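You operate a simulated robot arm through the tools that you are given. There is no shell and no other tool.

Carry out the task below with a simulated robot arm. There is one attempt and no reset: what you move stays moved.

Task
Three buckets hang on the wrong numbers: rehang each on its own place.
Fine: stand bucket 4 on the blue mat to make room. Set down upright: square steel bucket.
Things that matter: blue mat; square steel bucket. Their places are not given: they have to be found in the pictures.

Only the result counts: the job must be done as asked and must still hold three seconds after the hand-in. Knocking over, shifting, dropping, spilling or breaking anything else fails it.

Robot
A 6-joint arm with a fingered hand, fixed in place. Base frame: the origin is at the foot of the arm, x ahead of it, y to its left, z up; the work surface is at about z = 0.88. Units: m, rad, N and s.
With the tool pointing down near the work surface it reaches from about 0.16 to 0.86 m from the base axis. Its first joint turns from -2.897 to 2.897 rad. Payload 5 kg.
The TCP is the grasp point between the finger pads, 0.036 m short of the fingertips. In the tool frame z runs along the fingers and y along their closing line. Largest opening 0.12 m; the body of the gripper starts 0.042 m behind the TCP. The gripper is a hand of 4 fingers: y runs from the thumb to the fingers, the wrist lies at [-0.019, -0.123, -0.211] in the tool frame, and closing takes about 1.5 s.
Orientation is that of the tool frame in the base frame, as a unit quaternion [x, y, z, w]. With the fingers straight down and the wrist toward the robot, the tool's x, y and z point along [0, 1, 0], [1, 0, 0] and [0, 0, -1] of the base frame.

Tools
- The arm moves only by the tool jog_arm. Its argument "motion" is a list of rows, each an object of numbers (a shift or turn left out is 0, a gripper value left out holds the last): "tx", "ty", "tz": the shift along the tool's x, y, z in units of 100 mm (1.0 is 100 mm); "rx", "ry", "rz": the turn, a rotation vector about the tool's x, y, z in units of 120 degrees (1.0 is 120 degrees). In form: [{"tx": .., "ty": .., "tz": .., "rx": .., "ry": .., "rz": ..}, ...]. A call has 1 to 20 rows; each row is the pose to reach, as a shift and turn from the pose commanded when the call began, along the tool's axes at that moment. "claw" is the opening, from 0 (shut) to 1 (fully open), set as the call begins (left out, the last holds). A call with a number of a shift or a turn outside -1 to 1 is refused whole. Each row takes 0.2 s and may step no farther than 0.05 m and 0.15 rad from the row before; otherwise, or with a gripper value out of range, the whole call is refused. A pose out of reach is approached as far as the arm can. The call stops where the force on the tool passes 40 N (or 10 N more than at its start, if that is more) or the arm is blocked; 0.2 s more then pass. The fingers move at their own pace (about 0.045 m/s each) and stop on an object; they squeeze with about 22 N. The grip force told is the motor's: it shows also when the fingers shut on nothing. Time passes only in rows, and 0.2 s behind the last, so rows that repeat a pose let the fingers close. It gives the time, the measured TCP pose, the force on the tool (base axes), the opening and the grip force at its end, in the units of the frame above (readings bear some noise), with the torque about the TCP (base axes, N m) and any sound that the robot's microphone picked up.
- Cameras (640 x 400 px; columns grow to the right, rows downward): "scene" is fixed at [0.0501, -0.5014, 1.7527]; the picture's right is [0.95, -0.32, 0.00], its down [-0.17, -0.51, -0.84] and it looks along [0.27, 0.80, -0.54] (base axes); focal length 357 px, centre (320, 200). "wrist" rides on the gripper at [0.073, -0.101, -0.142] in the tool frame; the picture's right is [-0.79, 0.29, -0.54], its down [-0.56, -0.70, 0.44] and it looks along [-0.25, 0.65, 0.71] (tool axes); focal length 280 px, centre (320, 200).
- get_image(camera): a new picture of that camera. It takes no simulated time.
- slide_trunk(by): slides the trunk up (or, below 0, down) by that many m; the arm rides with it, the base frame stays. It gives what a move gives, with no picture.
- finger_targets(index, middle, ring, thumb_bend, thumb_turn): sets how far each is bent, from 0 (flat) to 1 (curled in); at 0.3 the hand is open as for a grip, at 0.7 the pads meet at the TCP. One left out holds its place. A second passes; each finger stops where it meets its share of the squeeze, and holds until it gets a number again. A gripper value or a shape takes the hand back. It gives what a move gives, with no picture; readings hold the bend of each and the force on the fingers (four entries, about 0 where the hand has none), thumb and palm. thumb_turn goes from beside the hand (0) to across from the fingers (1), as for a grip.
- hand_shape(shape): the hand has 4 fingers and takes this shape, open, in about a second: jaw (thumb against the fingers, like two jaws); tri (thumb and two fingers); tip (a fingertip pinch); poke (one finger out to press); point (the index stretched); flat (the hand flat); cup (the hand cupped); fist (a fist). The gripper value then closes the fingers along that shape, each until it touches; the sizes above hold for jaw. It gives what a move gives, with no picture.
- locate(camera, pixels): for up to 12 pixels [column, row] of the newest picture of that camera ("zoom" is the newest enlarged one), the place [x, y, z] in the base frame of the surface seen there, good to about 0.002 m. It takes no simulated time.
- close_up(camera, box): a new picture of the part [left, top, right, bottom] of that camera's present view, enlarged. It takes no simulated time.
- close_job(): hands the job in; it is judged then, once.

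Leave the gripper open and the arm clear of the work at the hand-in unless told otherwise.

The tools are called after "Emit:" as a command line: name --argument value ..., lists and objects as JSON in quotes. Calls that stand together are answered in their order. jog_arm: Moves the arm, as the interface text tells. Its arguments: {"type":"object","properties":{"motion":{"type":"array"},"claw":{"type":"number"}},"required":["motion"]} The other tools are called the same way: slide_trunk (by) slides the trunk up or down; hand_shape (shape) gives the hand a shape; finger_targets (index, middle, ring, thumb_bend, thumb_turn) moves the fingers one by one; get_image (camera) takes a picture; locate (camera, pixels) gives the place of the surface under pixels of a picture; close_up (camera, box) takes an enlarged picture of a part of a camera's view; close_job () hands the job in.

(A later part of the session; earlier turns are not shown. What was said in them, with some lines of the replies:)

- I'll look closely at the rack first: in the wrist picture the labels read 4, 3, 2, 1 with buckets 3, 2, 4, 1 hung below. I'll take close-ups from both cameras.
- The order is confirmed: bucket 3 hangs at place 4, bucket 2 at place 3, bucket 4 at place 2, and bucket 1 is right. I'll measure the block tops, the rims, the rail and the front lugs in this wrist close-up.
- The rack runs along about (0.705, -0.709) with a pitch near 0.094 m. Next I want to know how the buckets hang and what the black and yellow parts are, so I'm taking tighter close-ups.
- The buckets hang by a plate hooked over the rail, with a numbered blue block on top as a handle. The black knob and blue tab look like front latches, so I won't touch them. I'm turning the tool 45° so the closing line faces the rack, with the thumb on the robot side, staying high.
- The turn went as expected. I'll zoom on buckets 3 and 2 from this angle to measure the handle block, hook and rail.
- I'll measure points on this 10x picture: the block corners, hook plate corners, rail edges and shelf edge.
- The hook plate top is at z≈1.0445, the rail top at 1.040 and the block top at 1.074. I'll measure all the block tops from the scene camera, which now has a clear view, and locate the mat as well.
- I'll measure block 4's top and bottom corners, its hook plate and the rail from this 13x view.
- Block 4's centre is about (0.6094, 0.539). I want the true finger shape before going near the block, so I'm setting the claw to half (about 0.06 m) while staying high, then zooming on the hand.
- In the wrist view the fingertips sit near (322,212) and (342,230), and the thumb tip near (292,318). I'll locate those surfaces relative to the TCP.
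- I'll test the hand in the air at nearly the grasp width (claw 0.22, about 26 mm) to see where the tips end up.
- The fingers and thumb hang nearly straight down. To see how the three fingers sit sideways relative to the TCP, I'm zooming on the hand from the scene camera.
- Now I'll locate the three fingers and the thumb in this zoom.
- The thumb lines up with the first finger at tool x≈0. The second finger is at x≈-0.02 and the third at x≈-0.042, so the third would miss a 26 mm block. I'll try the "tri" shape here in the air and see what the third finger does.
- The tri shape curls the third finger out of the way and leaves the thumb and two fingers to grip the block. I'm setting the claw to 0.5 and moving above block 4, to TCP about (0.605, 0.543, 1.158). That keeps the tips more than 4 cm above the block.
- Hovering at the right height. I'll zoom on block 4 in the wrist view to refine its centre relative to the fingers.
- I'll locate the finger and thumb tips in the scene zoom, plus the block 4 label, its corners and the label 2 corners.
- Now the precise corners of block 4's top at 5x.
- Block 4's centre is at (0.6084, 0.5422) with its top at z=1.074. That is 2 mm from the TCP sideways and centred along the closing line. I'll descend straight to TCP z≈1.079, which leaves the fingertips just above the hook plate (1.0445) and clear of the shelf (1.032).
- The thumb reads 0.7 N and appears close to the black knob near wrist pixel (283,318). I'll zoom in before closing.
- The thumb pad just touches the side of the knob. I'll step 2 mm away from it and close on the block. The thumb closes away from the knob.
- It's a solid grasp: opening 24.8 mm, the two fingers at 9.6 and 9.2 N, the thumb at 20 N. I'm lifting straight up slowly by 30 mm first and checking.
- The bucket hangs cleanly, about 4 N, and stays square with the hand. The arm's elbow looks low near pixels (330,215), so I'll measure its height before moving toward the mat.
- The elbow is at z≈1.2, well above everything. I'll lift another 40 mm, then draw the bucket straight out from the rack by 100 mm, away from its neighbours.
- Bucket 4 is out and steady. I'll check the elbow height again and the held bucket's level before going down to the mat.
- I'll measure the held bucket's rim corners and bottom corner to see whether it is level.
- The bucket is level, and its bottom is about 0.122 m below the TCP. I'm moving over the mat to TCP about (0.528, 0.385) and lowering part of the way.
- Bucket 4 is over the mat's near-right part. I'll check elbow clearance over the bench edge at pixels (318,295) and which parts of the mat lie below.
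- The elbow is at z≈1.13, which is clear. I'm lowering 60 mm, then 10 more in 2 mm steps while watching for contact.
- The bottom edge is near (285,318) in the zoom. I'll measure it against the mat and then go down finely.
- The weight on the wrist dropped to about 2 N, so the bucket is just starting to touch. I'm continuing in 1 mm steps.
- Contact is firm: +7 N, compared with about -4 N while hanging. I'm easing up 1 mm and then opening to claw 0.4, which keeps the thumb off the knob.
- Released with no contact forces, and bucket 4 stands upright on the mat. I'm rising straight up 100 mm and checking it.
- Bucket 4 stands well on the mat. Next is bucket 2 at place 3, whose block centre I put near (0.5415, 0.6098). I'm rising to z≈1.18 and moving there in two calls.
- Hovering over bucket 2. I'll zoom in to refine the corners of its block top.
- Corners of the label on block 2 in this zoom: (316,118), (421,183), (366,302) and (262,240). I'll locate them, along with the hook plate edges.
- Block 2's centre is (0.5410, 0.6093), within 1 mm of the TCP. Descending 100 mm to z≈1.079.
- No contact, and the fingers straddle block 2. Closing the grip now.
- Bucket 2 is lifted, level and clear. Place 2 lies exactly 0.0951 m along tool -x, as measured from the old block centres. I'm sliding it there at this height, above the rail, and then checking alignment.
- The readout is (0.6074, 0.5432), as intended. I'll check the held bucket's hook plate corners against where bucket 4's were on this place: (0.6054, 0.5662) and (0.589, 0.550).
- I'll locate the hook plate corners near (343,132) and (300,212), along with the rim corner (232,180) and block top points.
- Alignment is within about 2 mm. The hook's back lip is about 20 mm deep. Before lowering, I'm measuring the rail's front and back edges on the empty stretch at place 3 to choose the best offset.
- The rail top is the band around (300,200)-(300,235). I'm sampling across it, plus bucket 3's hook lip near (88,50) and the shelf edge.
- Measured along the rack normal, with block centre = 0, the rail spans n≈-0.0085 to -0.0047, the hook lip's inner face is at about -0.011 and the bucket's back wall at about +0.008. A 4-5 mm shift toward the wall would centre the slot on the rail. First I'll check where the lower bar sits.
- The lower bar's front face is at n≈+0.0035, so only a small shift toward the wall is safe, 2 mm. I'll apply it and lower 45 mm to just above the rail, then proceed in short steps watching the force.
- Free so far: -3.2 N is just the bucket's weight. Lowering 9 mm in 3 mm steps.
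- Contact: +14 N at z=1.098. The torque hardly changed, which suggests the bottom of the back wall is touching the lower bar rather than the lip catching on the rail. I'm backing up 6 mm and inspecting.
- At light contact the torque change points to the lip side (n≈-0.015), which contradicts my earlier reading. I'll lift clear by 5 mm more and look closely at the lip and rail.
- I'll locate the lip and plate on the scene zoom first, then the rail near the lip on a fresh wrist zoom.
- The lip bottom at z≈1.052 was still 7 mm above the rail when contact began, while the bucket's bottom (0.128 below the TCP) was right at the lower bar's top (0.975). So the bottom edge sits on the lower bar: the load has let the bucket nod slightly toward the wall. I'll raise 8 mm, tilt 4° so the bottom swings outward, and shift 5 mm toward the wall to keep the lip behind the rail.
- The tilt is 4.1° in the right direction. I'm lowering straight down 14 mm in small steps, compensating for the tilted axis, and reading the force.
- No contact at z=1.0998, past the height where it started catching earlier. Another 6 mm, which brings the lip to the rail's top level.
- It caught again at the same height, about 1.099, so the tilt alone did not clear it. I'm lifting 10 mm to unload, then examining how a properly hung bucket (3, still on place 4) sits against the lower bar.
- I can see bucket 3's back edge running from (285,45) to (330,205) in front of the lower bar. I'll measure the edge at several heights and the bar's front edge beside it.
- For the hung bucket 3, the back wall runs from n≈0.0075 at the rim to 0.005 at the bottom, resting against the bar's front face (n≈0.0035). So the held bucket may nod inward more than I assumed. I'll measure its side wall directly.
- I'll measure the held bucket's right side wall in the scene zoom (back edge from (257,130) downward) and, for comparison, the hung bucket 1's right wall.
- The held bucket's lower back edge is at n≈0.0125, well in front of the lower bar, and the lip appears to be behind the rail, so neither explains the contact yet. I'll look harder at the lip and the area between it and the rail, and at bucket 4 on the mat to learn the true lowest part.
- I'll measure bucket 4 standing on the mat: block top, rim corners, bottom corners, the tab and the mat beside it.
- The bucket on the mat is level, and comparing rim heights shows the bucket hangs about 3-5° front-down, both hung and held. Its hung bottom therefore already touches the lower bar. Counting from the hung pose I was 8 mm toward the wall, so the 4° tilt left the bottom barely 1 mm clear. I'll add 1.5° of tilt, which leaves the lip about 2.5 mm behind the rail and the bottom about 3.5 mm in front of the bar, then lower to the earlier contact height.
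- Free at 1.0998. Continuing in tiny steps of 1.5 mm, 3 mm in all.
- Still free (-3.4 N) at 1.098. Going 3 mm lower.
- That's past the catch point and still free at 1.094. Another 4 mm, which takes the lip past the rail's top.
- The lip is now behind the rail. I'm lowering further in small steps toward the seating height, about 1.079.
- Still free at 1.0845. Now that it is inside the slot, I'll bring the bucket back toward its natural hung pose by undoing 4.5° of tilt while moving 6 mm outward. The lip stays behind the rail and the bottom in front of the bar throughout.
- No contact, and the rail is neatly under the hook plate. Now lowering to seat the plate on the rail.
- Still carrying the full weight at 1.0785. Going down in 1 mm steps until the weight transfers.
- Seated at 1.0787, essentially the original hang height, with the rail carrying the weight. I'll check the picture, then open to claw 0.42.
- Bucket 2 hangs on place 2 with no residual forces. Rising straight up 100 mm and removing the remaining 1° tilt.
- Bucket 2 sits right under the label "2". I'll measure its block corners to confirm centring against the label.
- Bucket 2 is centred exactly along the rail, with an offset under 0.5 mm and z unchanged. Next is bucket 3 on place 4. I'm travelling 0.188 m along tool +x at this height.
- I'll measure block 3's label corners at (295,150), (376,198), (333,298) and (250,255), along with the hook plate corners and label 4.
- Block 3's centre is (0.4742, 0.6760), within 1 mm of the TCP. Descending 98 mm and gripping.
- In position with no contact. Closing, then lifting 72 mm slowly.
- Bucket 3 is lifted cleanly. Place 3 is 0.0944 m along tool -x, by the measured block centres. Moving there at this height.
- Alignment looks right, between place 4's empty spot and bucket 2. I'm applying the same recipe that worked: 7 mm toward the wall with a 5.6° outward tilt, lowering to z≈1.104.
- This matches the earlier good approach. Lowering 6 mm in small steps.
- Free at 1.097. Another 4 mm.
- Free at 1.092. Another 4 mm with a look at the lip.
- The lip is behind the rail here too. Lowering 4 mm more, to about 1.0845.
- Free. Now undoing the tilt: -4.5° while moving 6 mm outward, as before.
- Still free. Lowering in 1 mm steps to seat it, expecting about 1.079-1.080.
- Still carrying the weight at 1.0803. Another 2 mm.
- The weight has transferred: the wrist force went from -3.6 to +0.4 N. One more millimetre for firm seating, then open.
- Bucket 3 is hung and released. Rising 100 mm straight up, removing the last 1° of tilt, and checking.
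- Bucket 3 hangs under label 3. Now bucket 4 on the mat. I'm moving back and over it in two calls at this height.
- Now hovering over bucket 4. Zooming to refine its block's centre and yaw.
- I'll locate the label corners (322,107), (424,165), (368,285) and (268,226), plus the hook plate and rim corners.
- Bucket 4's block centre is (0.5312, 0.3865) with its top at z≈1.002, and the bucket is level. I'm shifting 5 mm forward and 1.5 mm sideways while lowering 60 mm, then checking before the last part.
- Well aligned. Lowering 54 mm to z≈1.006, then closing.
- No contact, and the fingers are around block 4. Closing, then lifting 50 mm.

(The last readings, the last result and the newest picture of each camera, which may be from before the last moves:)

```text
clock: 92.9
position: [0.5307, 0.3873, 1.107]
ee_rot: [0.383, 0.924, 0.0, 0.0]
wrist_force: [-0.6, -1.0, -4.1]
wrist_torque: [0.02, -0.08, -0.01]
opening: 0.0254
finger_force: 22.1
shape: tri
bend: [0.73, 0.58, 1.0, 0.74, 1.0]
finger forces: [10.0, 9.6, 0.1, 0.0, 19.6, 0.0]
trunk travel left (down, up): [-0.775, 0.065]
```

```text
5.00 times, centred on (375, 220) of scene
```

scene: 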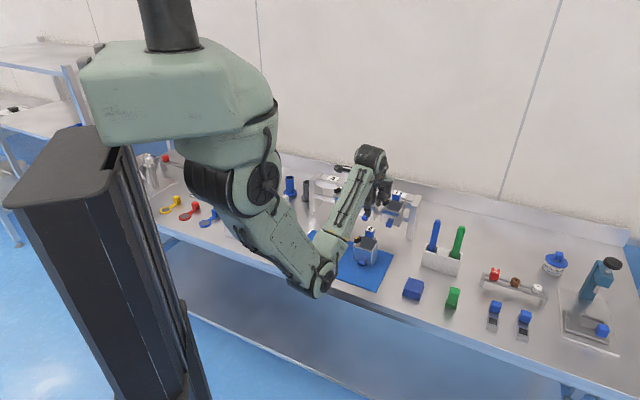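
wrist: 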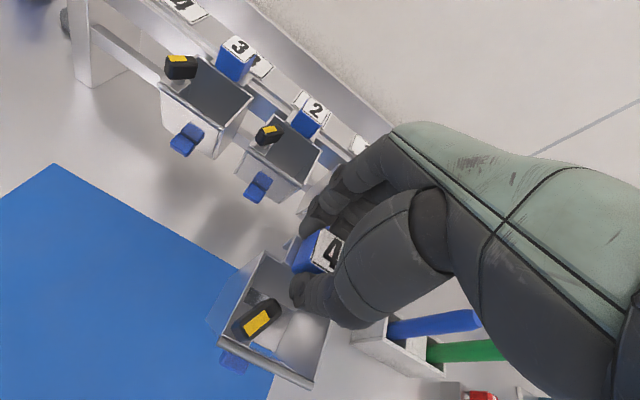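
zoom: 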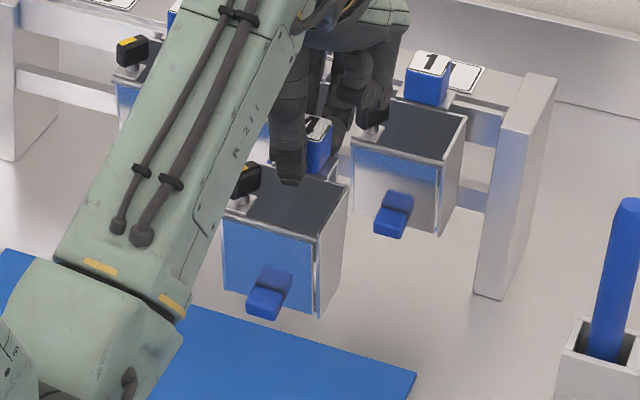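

Bucket 4 is lifted. I'll measure its tilt in the hand from the rim corners, in both views.

Emit:
locate --camera "zoom" --pixels '[[315, 238], [346, 188], [240, 218], [316, 312], [340, 275]]'

Emit:
close_up --camera "wrist" --box '[200, 225, 350, 395]'

```text
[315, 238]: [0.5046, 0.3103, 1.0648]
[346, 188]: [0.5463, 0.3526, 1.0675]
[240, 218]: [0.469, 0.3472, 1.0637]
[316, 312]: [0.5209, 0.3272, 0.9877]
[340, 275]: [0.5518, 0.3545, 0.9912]
```

```text
2.35 times, centred on (275, 310) of wrist
```

zoom: 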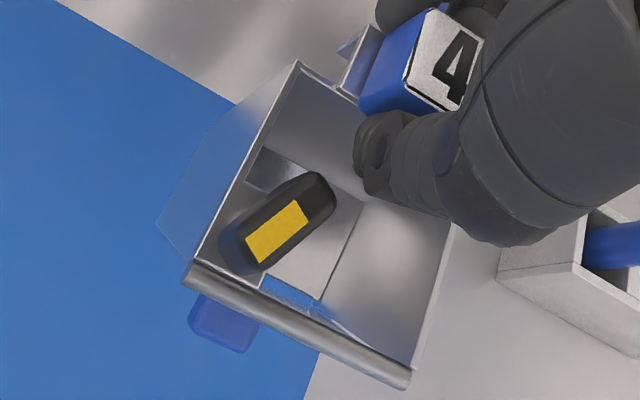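

Emit:
locate --camera "zoom" --pixels '[[296, 66], [198, 262], [190, 268], [408, 378], [300, 322], [375, 35], [343, 85], [432, 15], [405, 78], [446, 225], [345, 45]]'

```text
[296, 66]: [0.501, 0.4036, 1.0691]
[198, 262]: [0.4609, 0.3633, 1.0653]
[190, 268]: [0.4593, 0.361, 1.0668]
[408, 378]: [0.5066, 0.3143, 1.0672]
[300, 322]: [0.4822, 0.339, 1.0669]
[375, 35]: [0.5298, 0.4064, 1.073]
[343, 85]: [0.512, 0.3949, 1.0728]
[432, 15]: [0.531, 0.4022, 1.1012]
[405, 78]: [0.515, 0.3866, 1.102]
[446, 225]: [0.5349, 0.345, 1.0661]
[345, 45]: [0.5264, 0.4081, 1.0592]
```

As predicted, bucket 4 sits only about 2.2° front-down in the hand. The measured geometry says a level bucket, with its block centre right on the hang line, clears both the rail and the lower bar by about 4 mm. I'm raising it, moving along the rack front (165 mm out, clear of the others) to opposite place 4.

Emit:
jog_arm --motion '[{"tz": -0.1}, {"tz": -0.25}, {"tz": -0.4, "tx": 0.05}, {"tz": -0.5, "tx": 0.15}, {"tz": -0.53, "tx": 0.3}, {"tz": -0.53, "tx": 0.5}, {"tz": -0.53, "tx": 0.7}, {"tz": -0.53, "tx": 0.85}, {"tz": -0.53, "tx": 0.95}, {"tz": -0.53, "tx": 0.95}]'

Emit:
jog_arm --motion '[{"tx": 0.1}, {"tx": 0.25}, {"tx": 0.45}, {"tx": 0.65}, {"tx": 0.82}, {"tx": 0.94}, {"tx": 0.99}, {"tx": 0.99}]'

Emit:
get_image --camera "scene"

Emit:
get_image --camera "wrist"

```text
clock: 95.1
position: [0.4631, 0.4558, 1.1586]
ee_rot: [0.383, 0.924, -0.001, 0.0]
wrist_force: [0.5, 0.2, -4.3]
wrist_torque: [0.04, -0.06, -0.04]
opening: 0.0247
finger_force: 22.0
shape: tri
bend: [0.73, 0.58, 1.0, 0.74, 1.0]
finger forces: [10.0, 9.8, 0.0, 0.0, 19.7, 0.0]
trunk travel left (down, up): [-0.775, 0.065]
```

```text
clock: 96.9
position: [0.3944, 0.5244, 1.1595]
ee_rot: [0.382, 0.924, -0.001, 0.001]
wrist_force: [0.0, 0.5, -4.2]
wrist_torque: [0.03, -0.05, -0.02]
opening: 0.0251
finger_force: 21.9
shape: tri
bend: [0.73, 0.58, 1.0, 0.74, 1.0]
finger forces: [10.0, 9.7, 0.0, 0.1, 19.6, 0.1]
trunk travel left (down, up): [-0.775, 0.065]
```

```text
taken
```

scene: 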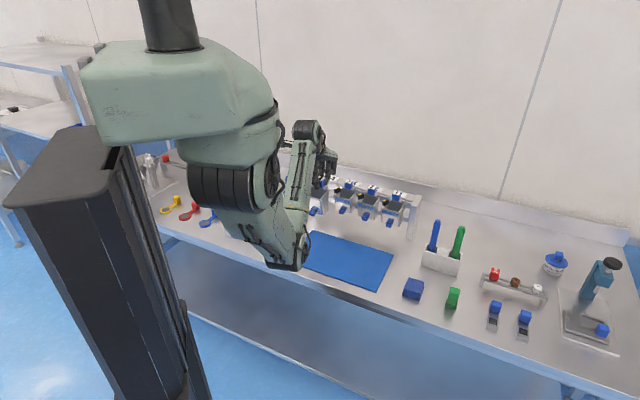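

```text
taken
```

wrist: 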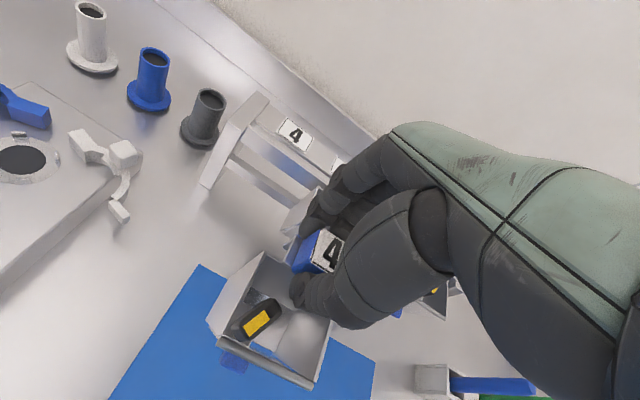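

Tracking well. Remaining: 51.5 mm along +x and 163 mm inward. I'll do the sideways part first, then approach the rack at this height.

Emit:
jog_arm --motion '[{"tx": 0.1}, {"tx": 0.25}, {"tx": 0.4}, {"tx": 0.5}, {"tx": 0.515, "ty": 0.05}, {"tx": 0.515, "ty": 0.15}, {"tx": 0.515, "ty": 0.3}, {"tx": 0.515, "ty": 0.48}, {"tx": 0.515, "ty": 0.66}, {"tx": 0.515, "ty": 0.8}, {"tx": 0.515, "ty": 0.85}, {"tx": 0.515, "ty": 0.85}]'

Emit:
jog_arm --motion '[{"ty": 0.08}, {"ty": 0.2}, {"ty": 0.35}, {"ty": 0.5}, {"ty": 0.62}, {"ty": 0.72}, {"ty": 0.77}, {"ty": 0.783}, {"ty": 0.783}]'

Emit:
get_image --camera "wrist"

Emit:
close_up --camera "wrist" --box '[200, 190, 370, 360]'

```text
clock: 99.5
position: [0.4176, 0.6213, 1.1588]
ee_rot: [0.383, 0.924, -0.001, 0.0]
wrist_force: [0.0, -0.3, -3.4]
wrist_torque: [0.06, -0.09, -0.01]
opening: 0.0248
finger_force: 21.6
shape: tri
bend: [0.73, 0.58, 1.0, 0.74, 1.0]
finger forces: [10.0, 9.7, 0.0, 0.0, 19.8, 0.0]
trunk travel left (down, up): [-0.775, 0.065]
```

```text
clock: 101.5
position: [0.4742, 0.6755, 1.1594]
ee_rot: [0.383, 0.924, -0.001, -0.001]
wrist_force: [-0.6, -0.1, -3.8]
wrist_torque: [0.09, -0.05, -0.01]
opening: 0.025
finger_force: 21.8
shape: tri
bend: [0.73, 0.58, 1.0, 0.74, 1.0]
finger forces: [10.1, 9.6, 0.0, 0.1, 19.7, 0.1]
trunk travel left (down, up): [-0.775, 0.065]
```

```text
taken
```

wrist: 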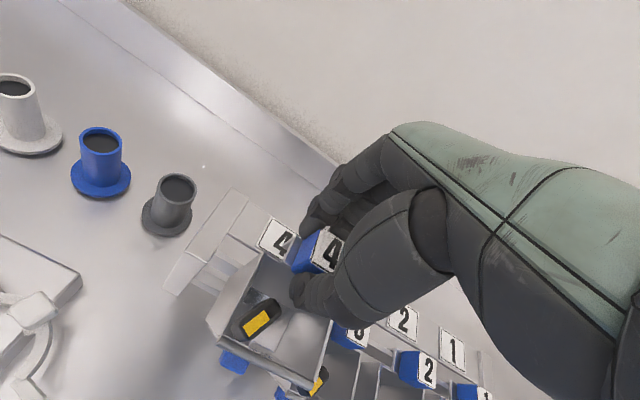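

```text
2.35 times, centred on (285, 275) of wrist
```

zoom: 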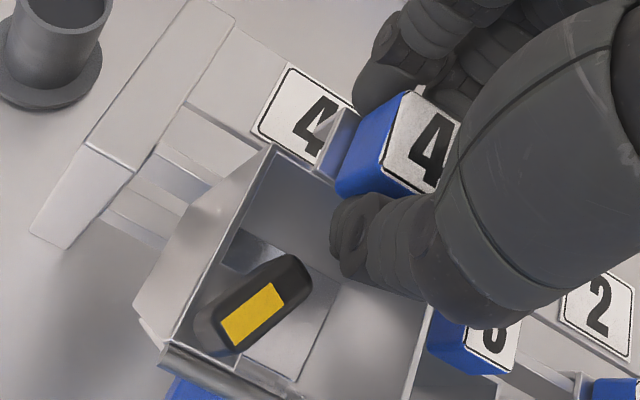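

I'll measure the held block and hook plate position to verify n and u before tilting and lowering.

Emit:
locate --camera "zoom" --pixels '[[413, 94], [384, 182], [420, 150], [354, 112], [320, 172], [270, 150], [175, 345], [325, 145], [130, 100], [185, 160]]'

```text
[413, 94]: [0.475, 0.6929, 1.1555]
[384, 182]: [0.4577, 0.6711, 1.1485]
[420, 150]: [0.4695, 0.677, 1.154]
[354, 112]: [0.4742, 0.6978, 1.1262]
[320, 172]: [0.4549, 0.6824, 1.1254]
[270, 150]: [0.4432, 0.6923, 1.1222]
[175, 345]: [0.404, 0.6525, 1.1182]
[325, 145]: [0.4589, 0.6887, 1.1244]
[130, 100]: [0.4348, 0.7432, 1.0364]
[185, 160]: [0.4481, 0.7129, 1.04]
```

Position is right: block left-back corner (0.475, 0.693) against (0.4747, 0.6934) for the old hung bucket. I'm levelling the bucket with a 2.5° tilt, moving 1.5 mm toward the wall, and lowering to z≈1.104.

Emit:
jog_arm --motion '[{"tz": 0.05, "ty": 0.005, "rx": 0.006}, {"tz": 0.13, "ty": 0.01, "rx": 0.013}, {"tz": 0.22, "ty": 0.015, "rx": 0.021}, {"tz": 0.32, "ty": 0.015, "rx": 0.021}, {"tz": 0.42, "ty": 0.015, "rx": 0.021}, {"tz": 0.5, "ty": 0.015, "rx": 0.021}, {"tz": 0.55, "ty": 0.015, "rx": 0.021}, {"tz": 0.55, "ty": 0.015, "rx": 0.021}]'

Emit:
close_up --camera "wrist" --box '[200, 205, 320, 325]'

```text
clock: 103.3
position: [0.4732, 0.6771, 1.1036]
ee_rot: [0.383, 0.924, -0.021, -0.008]
wrist_force: [0.5, -0.5, -4.3]
wrist_torque: [0.09, -0.06, 0.01]
opening: 0.0252
finger_force: 22.3
shape: tri
bend: [0.73, 0.58, 1.0, 0.74, 1.0]
finger forces: [10.1, 9.7, 0.0, 0.0, 19.6, 0.1]
trunk travel left (down, up): [-0.775, 0.065]
```

```text
3.33 times, centred on (260, 265) of wrist
```

zoom: 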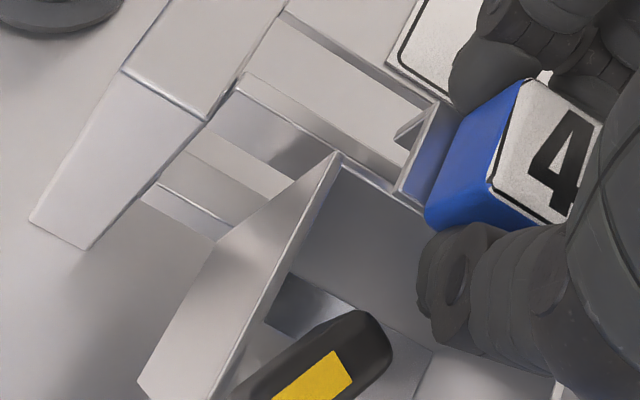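

The bucket is level, and the rail sits between the lip and the back wall. Lowering 4 mm in small steps.

Emit:
jog_arm --motion '[{"tz": 0.02, "ty": 0.001}, {"tz": 0.04, "ty": 0.002}, {"tz": 0.04, "ty": 0.002}]'

```text
clock: 104.1
position: [0.4744, 0.6776, 1.0994]
ee_rot: [0.382, 0.924, -0.02, -0.009]
wrist_force: [-0.1, 0.0, -3.2]
wrist_torque: [0.06, -0.08, 0.0]
opening: 0.0251
finger_force: 21.9
shape: tri
bend: [0.73, 0.58, 1.0, 0.74, 1.0]
finger forces: [10.1, 9.7, 0.0, 0.1, 19.6, 0.1]
trunk travel left (down, up): [-0.775, 0.065]
```

Free at 1.0994. Next 3 mm, which is the critical height.

Emit:
jog_arm --motion '[{"tz": 0.015, "ty": 0.0007}, {"tz": 0.03, "ty": 0.0013}, {"tz": 0.03, "ty": 0.0013}]'

```text
clock: 104.9
position: [0.4737, 0.6771, 1.0962]
ee_rot: [0.383, 0.923, -0.02, -0.009]
wrist_force: [0.4, 0.1, -3.4]
wrist_torque: [0.05, -0.07, 0.04]
opening: 0.0246
finger_force: 21.7
shape: tri
bend: [0.73, 0.58, 1.0, 0.74, 1.0]
finger forces: [10.2, 9.7, 0.0, 0.1, 19.6, 0.1]
trunk travel left (down, up): [-0.775, 0.065]
```

Free at 1.096. Another 3 mm.

Emit:
jog_arm --motion '[{"tz": 0.015, "ty": 0.0007}, {"tz": 0.03, "ty": 0.0013}, {"tz": 0.03, "ty": 0.0013}]'

Emit:
close_up --camera "wrist" --box '[200, 205, 320, 325]'

```text
clock: 105.7
position: [0.4729, 0.6765, 1.0934]
ee_rot: [0.383, 0.924, -0.021, -0.008]
wrist_force: [0.1, 1.4, -4.3]
wrist_torque: [0.08, -0.08, 0.0]
opening: 0.0246
finger_force: 22.4
shape: tri
bend: [0.73, 0.58, 1.0, 0.74, 1.0]
finger forces: [10.1, 9.7, 0.0, 0.0, 19.7, 0.1]
trunk travel left (down, up): [-0.775, 0.065]
```

```text
3.33 times, centred on (260, 265) of wrist
```

zoom: 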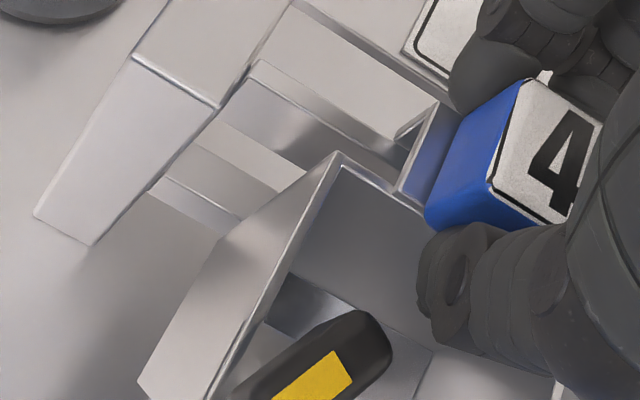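

The lip corner at (398,135) is just behind the rail's back edge with a few millimetres of gap. Continuing 4 mm.

Emit:
jog_arm --motion '[{"tz": 0.015, "ty": 0.0007}, {"tz": 0.03, "ty": 0.0013}, {"tz": 0.04, "ty": 0.0018}, {"tz": 0.04, "ty": 0.0018}]'

```text
clock: 106.7
position: [0.4738, 0.6784, 1.0899]
ee_rot: [0.383, 0.924, -0.021, -0.008]
wrist_force: [-0.2, 0.1, -3.8]
wrist_torque: [0.06, -0.04, 0.03]
opening: 0.0253
finger_force: 22.1
shape: tri
bend: [0.73, 0.58, 1.0, 0.74, 1.0]
finger forces: [10.2, 9.7, 0.0, 0.1, 19.6, 0.0]
trunk travel left (down, up): [-0.775, 0.065]
```

Free. Another 5 mm.

Emit:
jog_arm --motion '[{"tz": 0.015, "ty": 0.0007}, {"tz": 0.03, "ty": 0.0013}, {"tz": 0.05, "ty": 0.0022}, {"tz": 0.05, "ty": 0.0022}]'

Emit:
close_up --camera "wrist" --box '[200, 205, 320, 325]'

```text
clock: 107.7
position: [0.473, 0.6769, 1.0856]
ee_rot: [0.383, 0.923, -0.021, -0.009]
wrist_force: [0.6, 0.2, -3.7]
wrist_torque: [0.06, -0.09, 0.0]
opening: 0.0249
finger_force: 22.0
shape: tri
bend: [0.73, 0.58, 1.0, 0.74, 1.0]
finger forces: [10.1, 9.7, 0.0, 0.0, 19.6, 0.1]
trunk travel left (down, up): [-0.775, 0.065]
```

```text
3.33 times, centred on (260, 265) of wrist
```

zoom: 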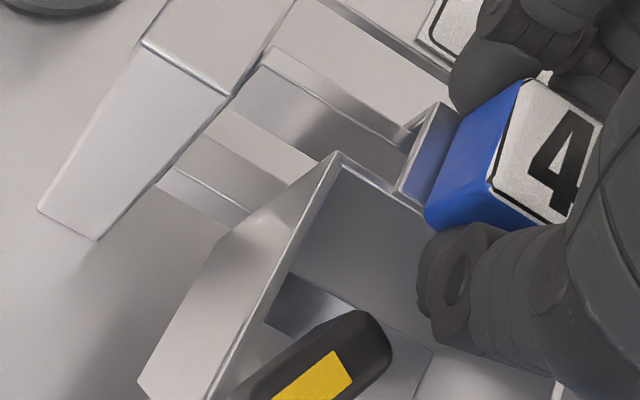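

Free, and the rail is under the plate. I'm easing the tilt back 2° with 2 mm outward, to approach the natural hang.

Emit:
jog_arm --motion '[{"ty": -0.007, "rx": -0.0055}, {"ty": -0.014, "rx": -0.011}, {"ty": -0.02, "rx": -0.0167}, {"ty": -0.02, "rx": -0.0167}]'

Emit:
jog_arm --motion '[{"tz": 0.01}, {"tz": 0.02}, {"tz": 0.03}, {"tz": 0.04}, {"tz": 0.04}]'

```text
clock: 108.7
position: [0.4723, 0.676, 1.0848]
ee_rot: [0.383, 0.924, -0.005, -0.002]
wrist_force: [0.7, 0.0, -3.5]
wrist_torque: [0.05, -0.05, -0.05]
opening: 0.0249
finger_force: 22.8
shape: tri
bend: [0.73, 0.58, 1.0, 0.74, 1.0]
finger forces: [10.0, 9.7, 0.0, 0.0, 19.7, 0.0]
trunk travel left (down, up): [-0.775, 0.065]
```

```text
clock: 109.9
position: [0.4733, 0.6756, 1.0811]
ee_rot: [0.383, 0.924, -0.005, -0.002]
wrist_force: [0.1, 0.1, -3.3]
wrist_torque: [0.08, -0.06, 0.02]
opening: 0.0251
finger_force: 21.9
shape: tri
bend: [0.73, 0.58, 1.0, 0.74, 1.0]
finger forces: [10.0, 9.6, 0.0, 0.0, 19.7, 0.0]
trunk travel left (down, up): [-0.775, 0.065]
```

Still free at 1.081. Going down in 1 mm steps to seat.

Emit:
jog_arm --motion '[{"tz": 0.01}, {"tz": 0.02}, {"tz": 0.02}]'

```text
clock: 110.7
position: [0.472, 0.6757, 1.078]
ee_rot: [0.382, 0.924, -0.005, -0.001]
wrist_force: [-0.3, 0.7, -3.2]
wrist_torque: [0.07, -0.07, -0.01]
opening: 0.025
finger_force: 22.1
shape: tri
bend: [0.73, 0.58, 1.0, 0.74, 1.0]
finger forces: [10.0, 9.7, 0.1, 0.0, 19.7, 0.0]
trunk travel left (down, up): [-0.775, 0.065]
```

Emit:
jog_arm --motion '[{"tz": 0.01}, {"tz": 0.015}, {"tz": 0.015}]'

Emit:
close_up --camera "wrist" --box '[200, 205, 320, 325]'

```text
clock: 111.5
position: [0.4715, 0.6752, 1.0776]
ee_rot: [0.383, 0.924, -0.005, -0.002]
wrist_force: [-0.1, 0.7, -2.2]
wrist_torque: [0.08, -0.07, 0.01]
opening: 0.025
finger_force: 21.9
shape: tri
bend: [0.73, 0.58, 1.0, 0.74, 1.0]
finger forces: [10.2, 9.8, 0.1, 0.1, 19.7, 0.0]
trunk travel left (down, up): [-0.775, 0.065]
```

```text
3.33 times, centred on (260, 265) of wrist
```

zoom: 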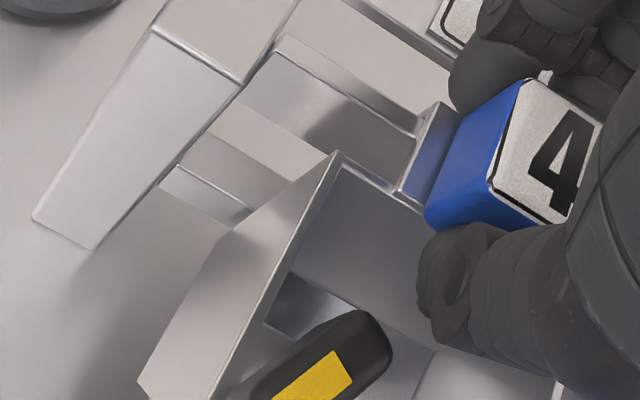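

The weight is just starting to transfer (-2.2 N). 1 mm more.

Emit:
jog_arm --motion '[{"tz": 0.007}, {"tz": 0.012}, {"tz": 0.012}]'

```text
clock: 112.3
position: [0.4726, 0.6764, 1.0773]
ee_rot: [0.382, 0.924, -0.003, -0.002]
wrist_force: [-0.6, 1.4, 1.7]
wrist_torque: [0.13, -0.06, 0.0]
opening: 0.0253
finger_force: 21.6
shape: tri
bend: [0.73, 0.58, 1.0, 0.74, 1.0]
finger forces: [10.7, 10.4, 0.1, 0.0, 20.3, 0.0]
trunk travel left (down, up): [-0.775, 0.065]
```

The rail carries it now, with the net force up about 5.5 N. Opening to claw 0.42 to release.

Emit:
jog_arm --motion '[{"tz": 0}, {"tz": 0}, {"tz": 0}, {"tz": 0}, {"tz": 0}]' --claw 0.42

Emit:
close_up --camera "wrist" --box '[200, 190, 370, 360]'

Emit:
get_image --camera "scene"

```text
clock: 113.5
position: [0.4732, 0.6755, 1.077]
ee_rot: [0.382, 0.924, -0.005, -0.002]
wrist_force: [0.0, -0.2, 0.2]
wrist_torque: [0.01, 0.0, 0.0]
opening: 0.0498
finger_force: 0.0
shape: tri
bend: [0.74, 0.48, 0.99, 0.72, 1.0]
finger forces: [0.0, 0.1, 0.0, 0.0, 0.0, 0.0]
trunk travel left (down, up): [-0.775, 0.065]
```

```text
2.35 times, centred on (285, 275) of wrist
```

zoom: 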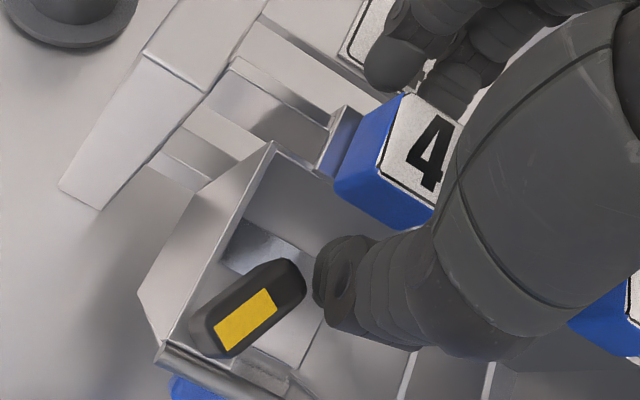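

```text
taken
```

scene: 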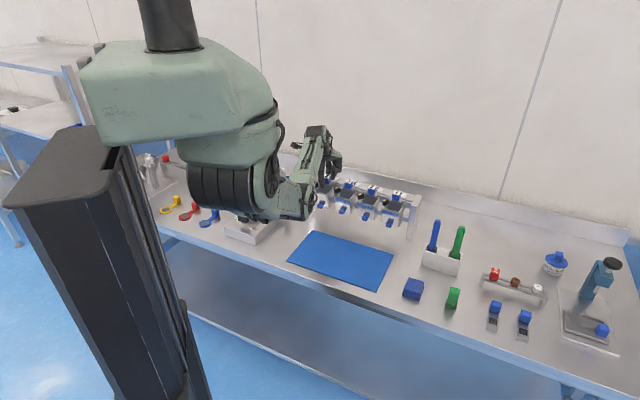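

Released and hanging. Rising straight up 100 mm, then I'll inspect all four.

Emit:
jog_arm --motion '[{"tz": -0.05}, {"tz": -0.12}, {"tz": -0.22}, {"tz": -0.36}, {"tz": -0.52}, {"tz": -0.7, "rx": -0.002}, {"tz": -0.88, "rx": -0.005}, {"tz": -1.0, "rx": -0.005}, {"tz": -1.0, "rx": -0.005}]'

Emit:
get_image --camera "wrist"

Emit:
close_up --camera "wrist" --box '[220, 230, 320, 330]'

```text
clock: 115.5
position: [0.4734, 0.6754, 1.1766]
ee_rot: [0.382, 0.924, 0.0, -0.001]
wrist_force: [0.3, -0.4, -0.5]
wrist_torque: [0.02, -0.02, 0.02]
opening: 0.0502
finger_force: 0.2
shape: tri
bend: [0.74, 0.48, 0.99, 0.72, 1.0]
finger forces: [0.0, 0.0, 0.0, 0.0, 0.1, 0.0]
trunk travel left (down, up): [-0.775, 0.065]
```

```text
taken
```

wrist: 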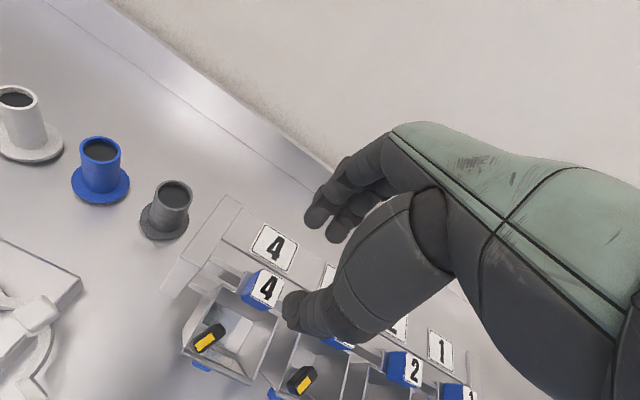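

```text
4.00 times, centred on (270, 280) of wrist
```

zoom: 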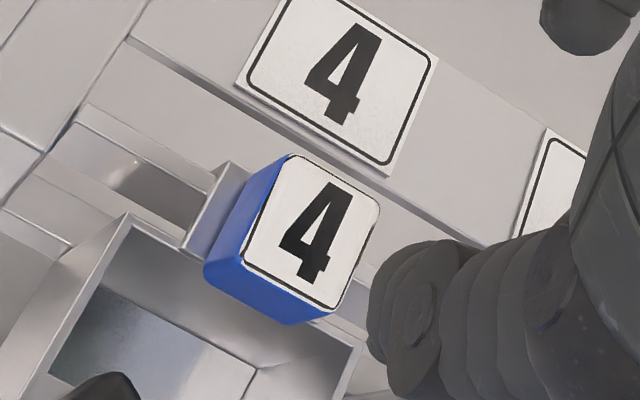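

Bucket 4 hangs under label 4. I'm backing the arm away and up, opening the hand fully, and then checking all four places.

Emit:
jog_arm --motion '[{"tz": -0.2}, {"tz": -0.45}, {"tz": -0.7, "ty": -0.15}, {"tz": -0.82, "ty": -0.4}, {"tz": -0.82, "ty": -0.7}, {"tz": -0.82, "ty": -0.95}, {"tz": -0.82, "ty": -0.95}]'

Emit:
hand_shape --shape "jaw"

Emit:
get_image --camera "wrist"

Emit:
get_image --camera "scene"

```text
clock: 117.1
position: [0.4045, 0.6088, 1.2575]
ee_rot: [0.383, 0.924, 0.0, -0.001]
wrist_force: [-0.6, 0.4, 0.3]
wrist_torque: [-0.01, -0.01, 0.01]
opening: 0.0502
finger_force: 0.1
shape: tri
bend: [0.74, 0.48, 0.99, 0.72, 1.0]
finger forces: [0.1, 0.0, 0.1, 0.0, 0.1, 0.1]
trunk travel left (down, up): [-0.775, 0.065]
```

```text
clock: 118.0
position: [0.4054, 0.6074, 1.2587]
ee_rot: [0.383, 0.924, 0.0, 0.0]
wrist_force: [0.5, -0.1, -0.3]
wrist_torque: [0.01, -0.01, 0.0]
opening: 0.1198
finger_force: 0.1
shape: jaw
bend: [0.3, 0.3, 0.3, 0.3, 0.98]
finger forces: [0.0, 0.0, 0.0, 0.1, 0.0, 0.1]
trunk travel left (down, up): [-0.775, 0.065]
```

```text
taken
```

wrist: 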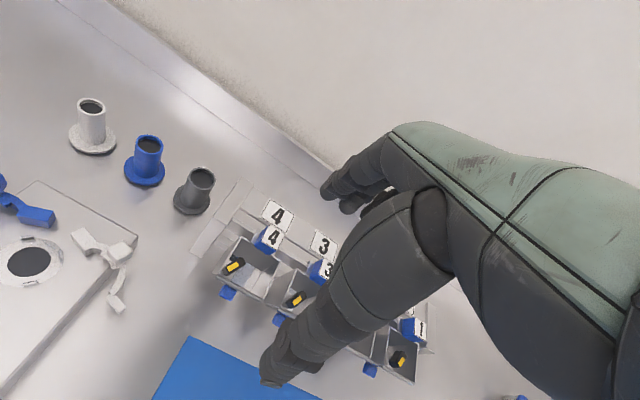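

```text
taken
```

scene: 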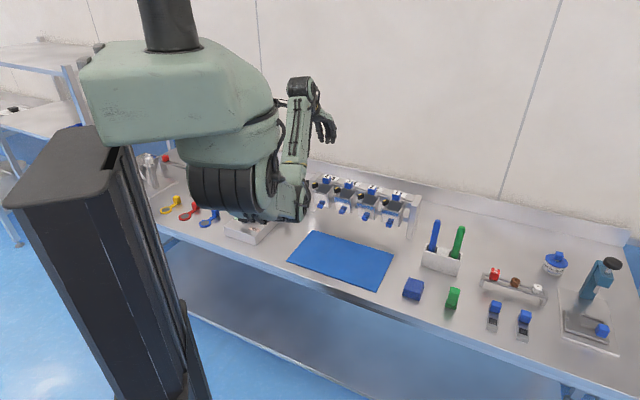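

The arm is clear with the hand open. Zooming on the rack for the final check.

Emit:
close_up --camera "scene" --box '[300, 165, 430, 245]'

Emit:
close_up --camera "scene" --box '[305, 168, 375, 222]'

```text
4.92 times, centred on (365, 205) of scene
```

zoom: 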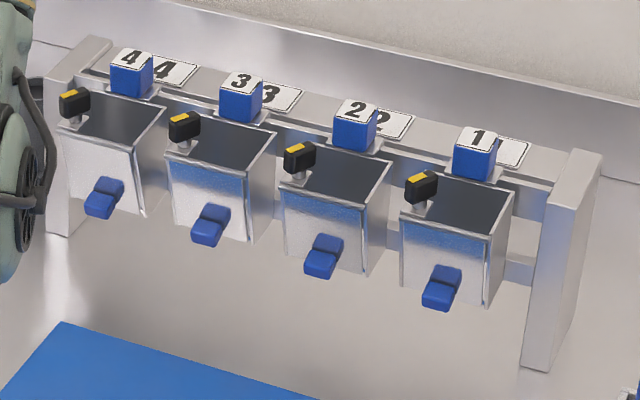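

```text
7.41 times, centred on (340, 195) of scene
```

zoom: 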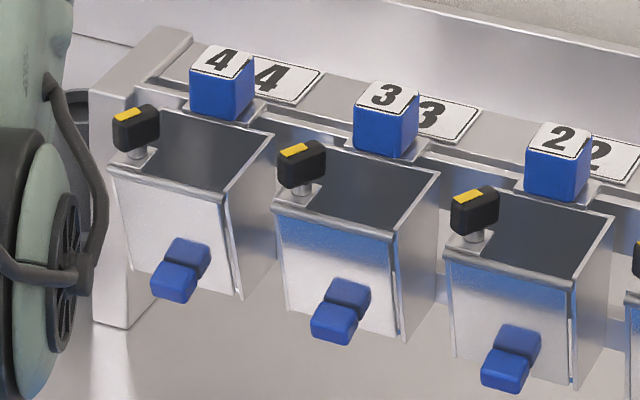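

The order reads 4, 3, 2, 1 under labels 4, 3, 2, 1. Bucket 4 looks perhaps slightly more tilted than the others, so I'll compare rim and bottom heights for buckets 4, 3 and 2.

Emit:
locate --camera "zoom" --pixels '[[118, 182], [222, 197], [268, 138], [241, 292], [280, 208], [390, 233], [434, 178], [404, 332], [450, 255], [565, 283], [607, 222], [574, 384]]'

Emit:
locate --camera "zoom" --pixels '[[222, 62], [388, 97], [558, 140], [120, 215], [218, 230], [234, 270], [282, 240], [388, 260], [400, 310], [260, 115], [425, 150], [597, 192]]'

```text
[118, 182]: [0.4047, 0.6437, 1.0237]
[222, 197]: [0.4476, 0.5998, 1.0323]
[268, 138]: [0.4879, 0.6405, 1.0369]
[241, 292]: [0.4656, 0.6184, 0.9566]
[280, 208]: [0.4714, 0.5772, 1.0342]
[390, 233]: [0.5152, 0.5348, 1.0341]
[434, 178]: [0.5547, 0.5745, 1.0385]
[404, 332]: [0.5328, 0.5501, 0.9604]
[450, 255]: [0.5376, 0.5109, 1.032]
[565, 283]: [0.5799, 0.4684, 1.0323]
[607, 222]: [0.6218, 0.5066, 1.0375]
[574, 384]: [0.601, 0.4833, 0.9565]
```

```text
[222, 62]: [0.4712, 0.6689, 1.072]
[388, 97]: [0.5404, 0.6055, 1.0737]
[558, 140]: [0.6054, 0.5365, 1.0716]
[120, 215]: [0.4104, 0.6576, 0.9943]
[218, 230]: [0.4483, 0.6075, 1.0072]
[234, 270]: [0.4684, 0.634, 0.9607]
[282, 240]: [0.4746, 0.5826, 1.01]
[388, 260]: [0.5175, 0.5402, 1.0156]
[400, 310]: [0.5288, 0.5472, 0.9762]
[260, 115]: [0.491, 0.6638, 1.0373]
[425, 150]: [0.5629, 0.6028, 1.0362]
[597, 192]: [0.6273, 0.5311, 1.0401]
```

The rims match: front 1.032-1.034, back 1.037-1.0385, bottoms about 0.957-0.960 on all three, and the normal offsets agree within 2 mm. So all hang alike. One last wrist close-up will confirm the labels and that nothing is still moving.

Emit:
jog_arm --motion '[{"tz": 0}, {"tz": 0}, {"tz": 0}, {"tz": 0}, {"tz": 0}]'

Emit:
close_up --camera "wrist" --box '[190, 180, 440, 390]'

Emit:
close_up --camera "scene" --box '[300, 165, 430, 245]'

```text
clock: 119.2
position: [0.4058, 0.6085, 1.2572]
ee_rot: [0.383, 0.924, 0.0, -0.001]
wrist_force: [-0.1, 0.0, 0.4]
wrist_torque: [-0.02, -0.02, 0.0]
opening: 0.1199
finger_force: 0.1
shape: jaw
bend: [0.3, 0.3, 0.3, 0.3, 0.98]
finger forces: [0.0, 0.1, 0.1, 0.1, 0.0, 0.0]
trunk travel left (down, up): [-0.775, 0.065]
```

```text
1.90 times, centred on (315, 285) of wrist
```

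zoom: 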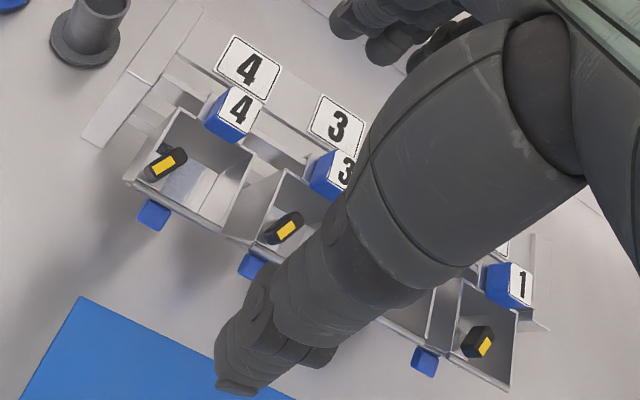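

```text
4.92 times, centred on (365, 205) of scene
```

zoom: 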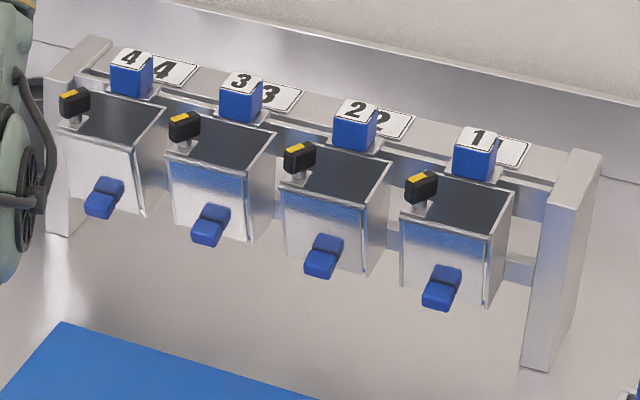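

All four buckets hang still on their own numbers (4-4, 3-3, 2-2, 1-1), the mat is empty, the hand is open and the arm is clear. Handing in.

Emit:
close_job

```text
The job is handed in.
```

I rehung the three misplaced buckets on their own numbers, and the job is handed in. No verdict came back from the hand-in.

- **Final state:** the rack reads 4, 3, 2, 1 under labels 4, 3, 2, 1. In the last pictures all four buckets hung still. Rim and bottom heights on the three I moved match within a few millimetres.
- **Order of moves:** bucket 4 stood upright on the blue mat while bucket 2 went to place 2 and bucket 3 to place 3. Bucket 4 then went to place 4, and the mat is empty again.
- **Contacts on the way:**
  - The thumb lightly brushed bucket 4's black knob, under 1 N, while approaching to grip it.
  - While I was rehanging bucket 2 it caught twice on the rack, with up to about 18 N pushing back. I backed off, tilted the bucket and lowered it cleanly. I saw no sign that the rack or anything else shifted.

The hand is open and the arm is clear, about 0.18 m above the buckets.
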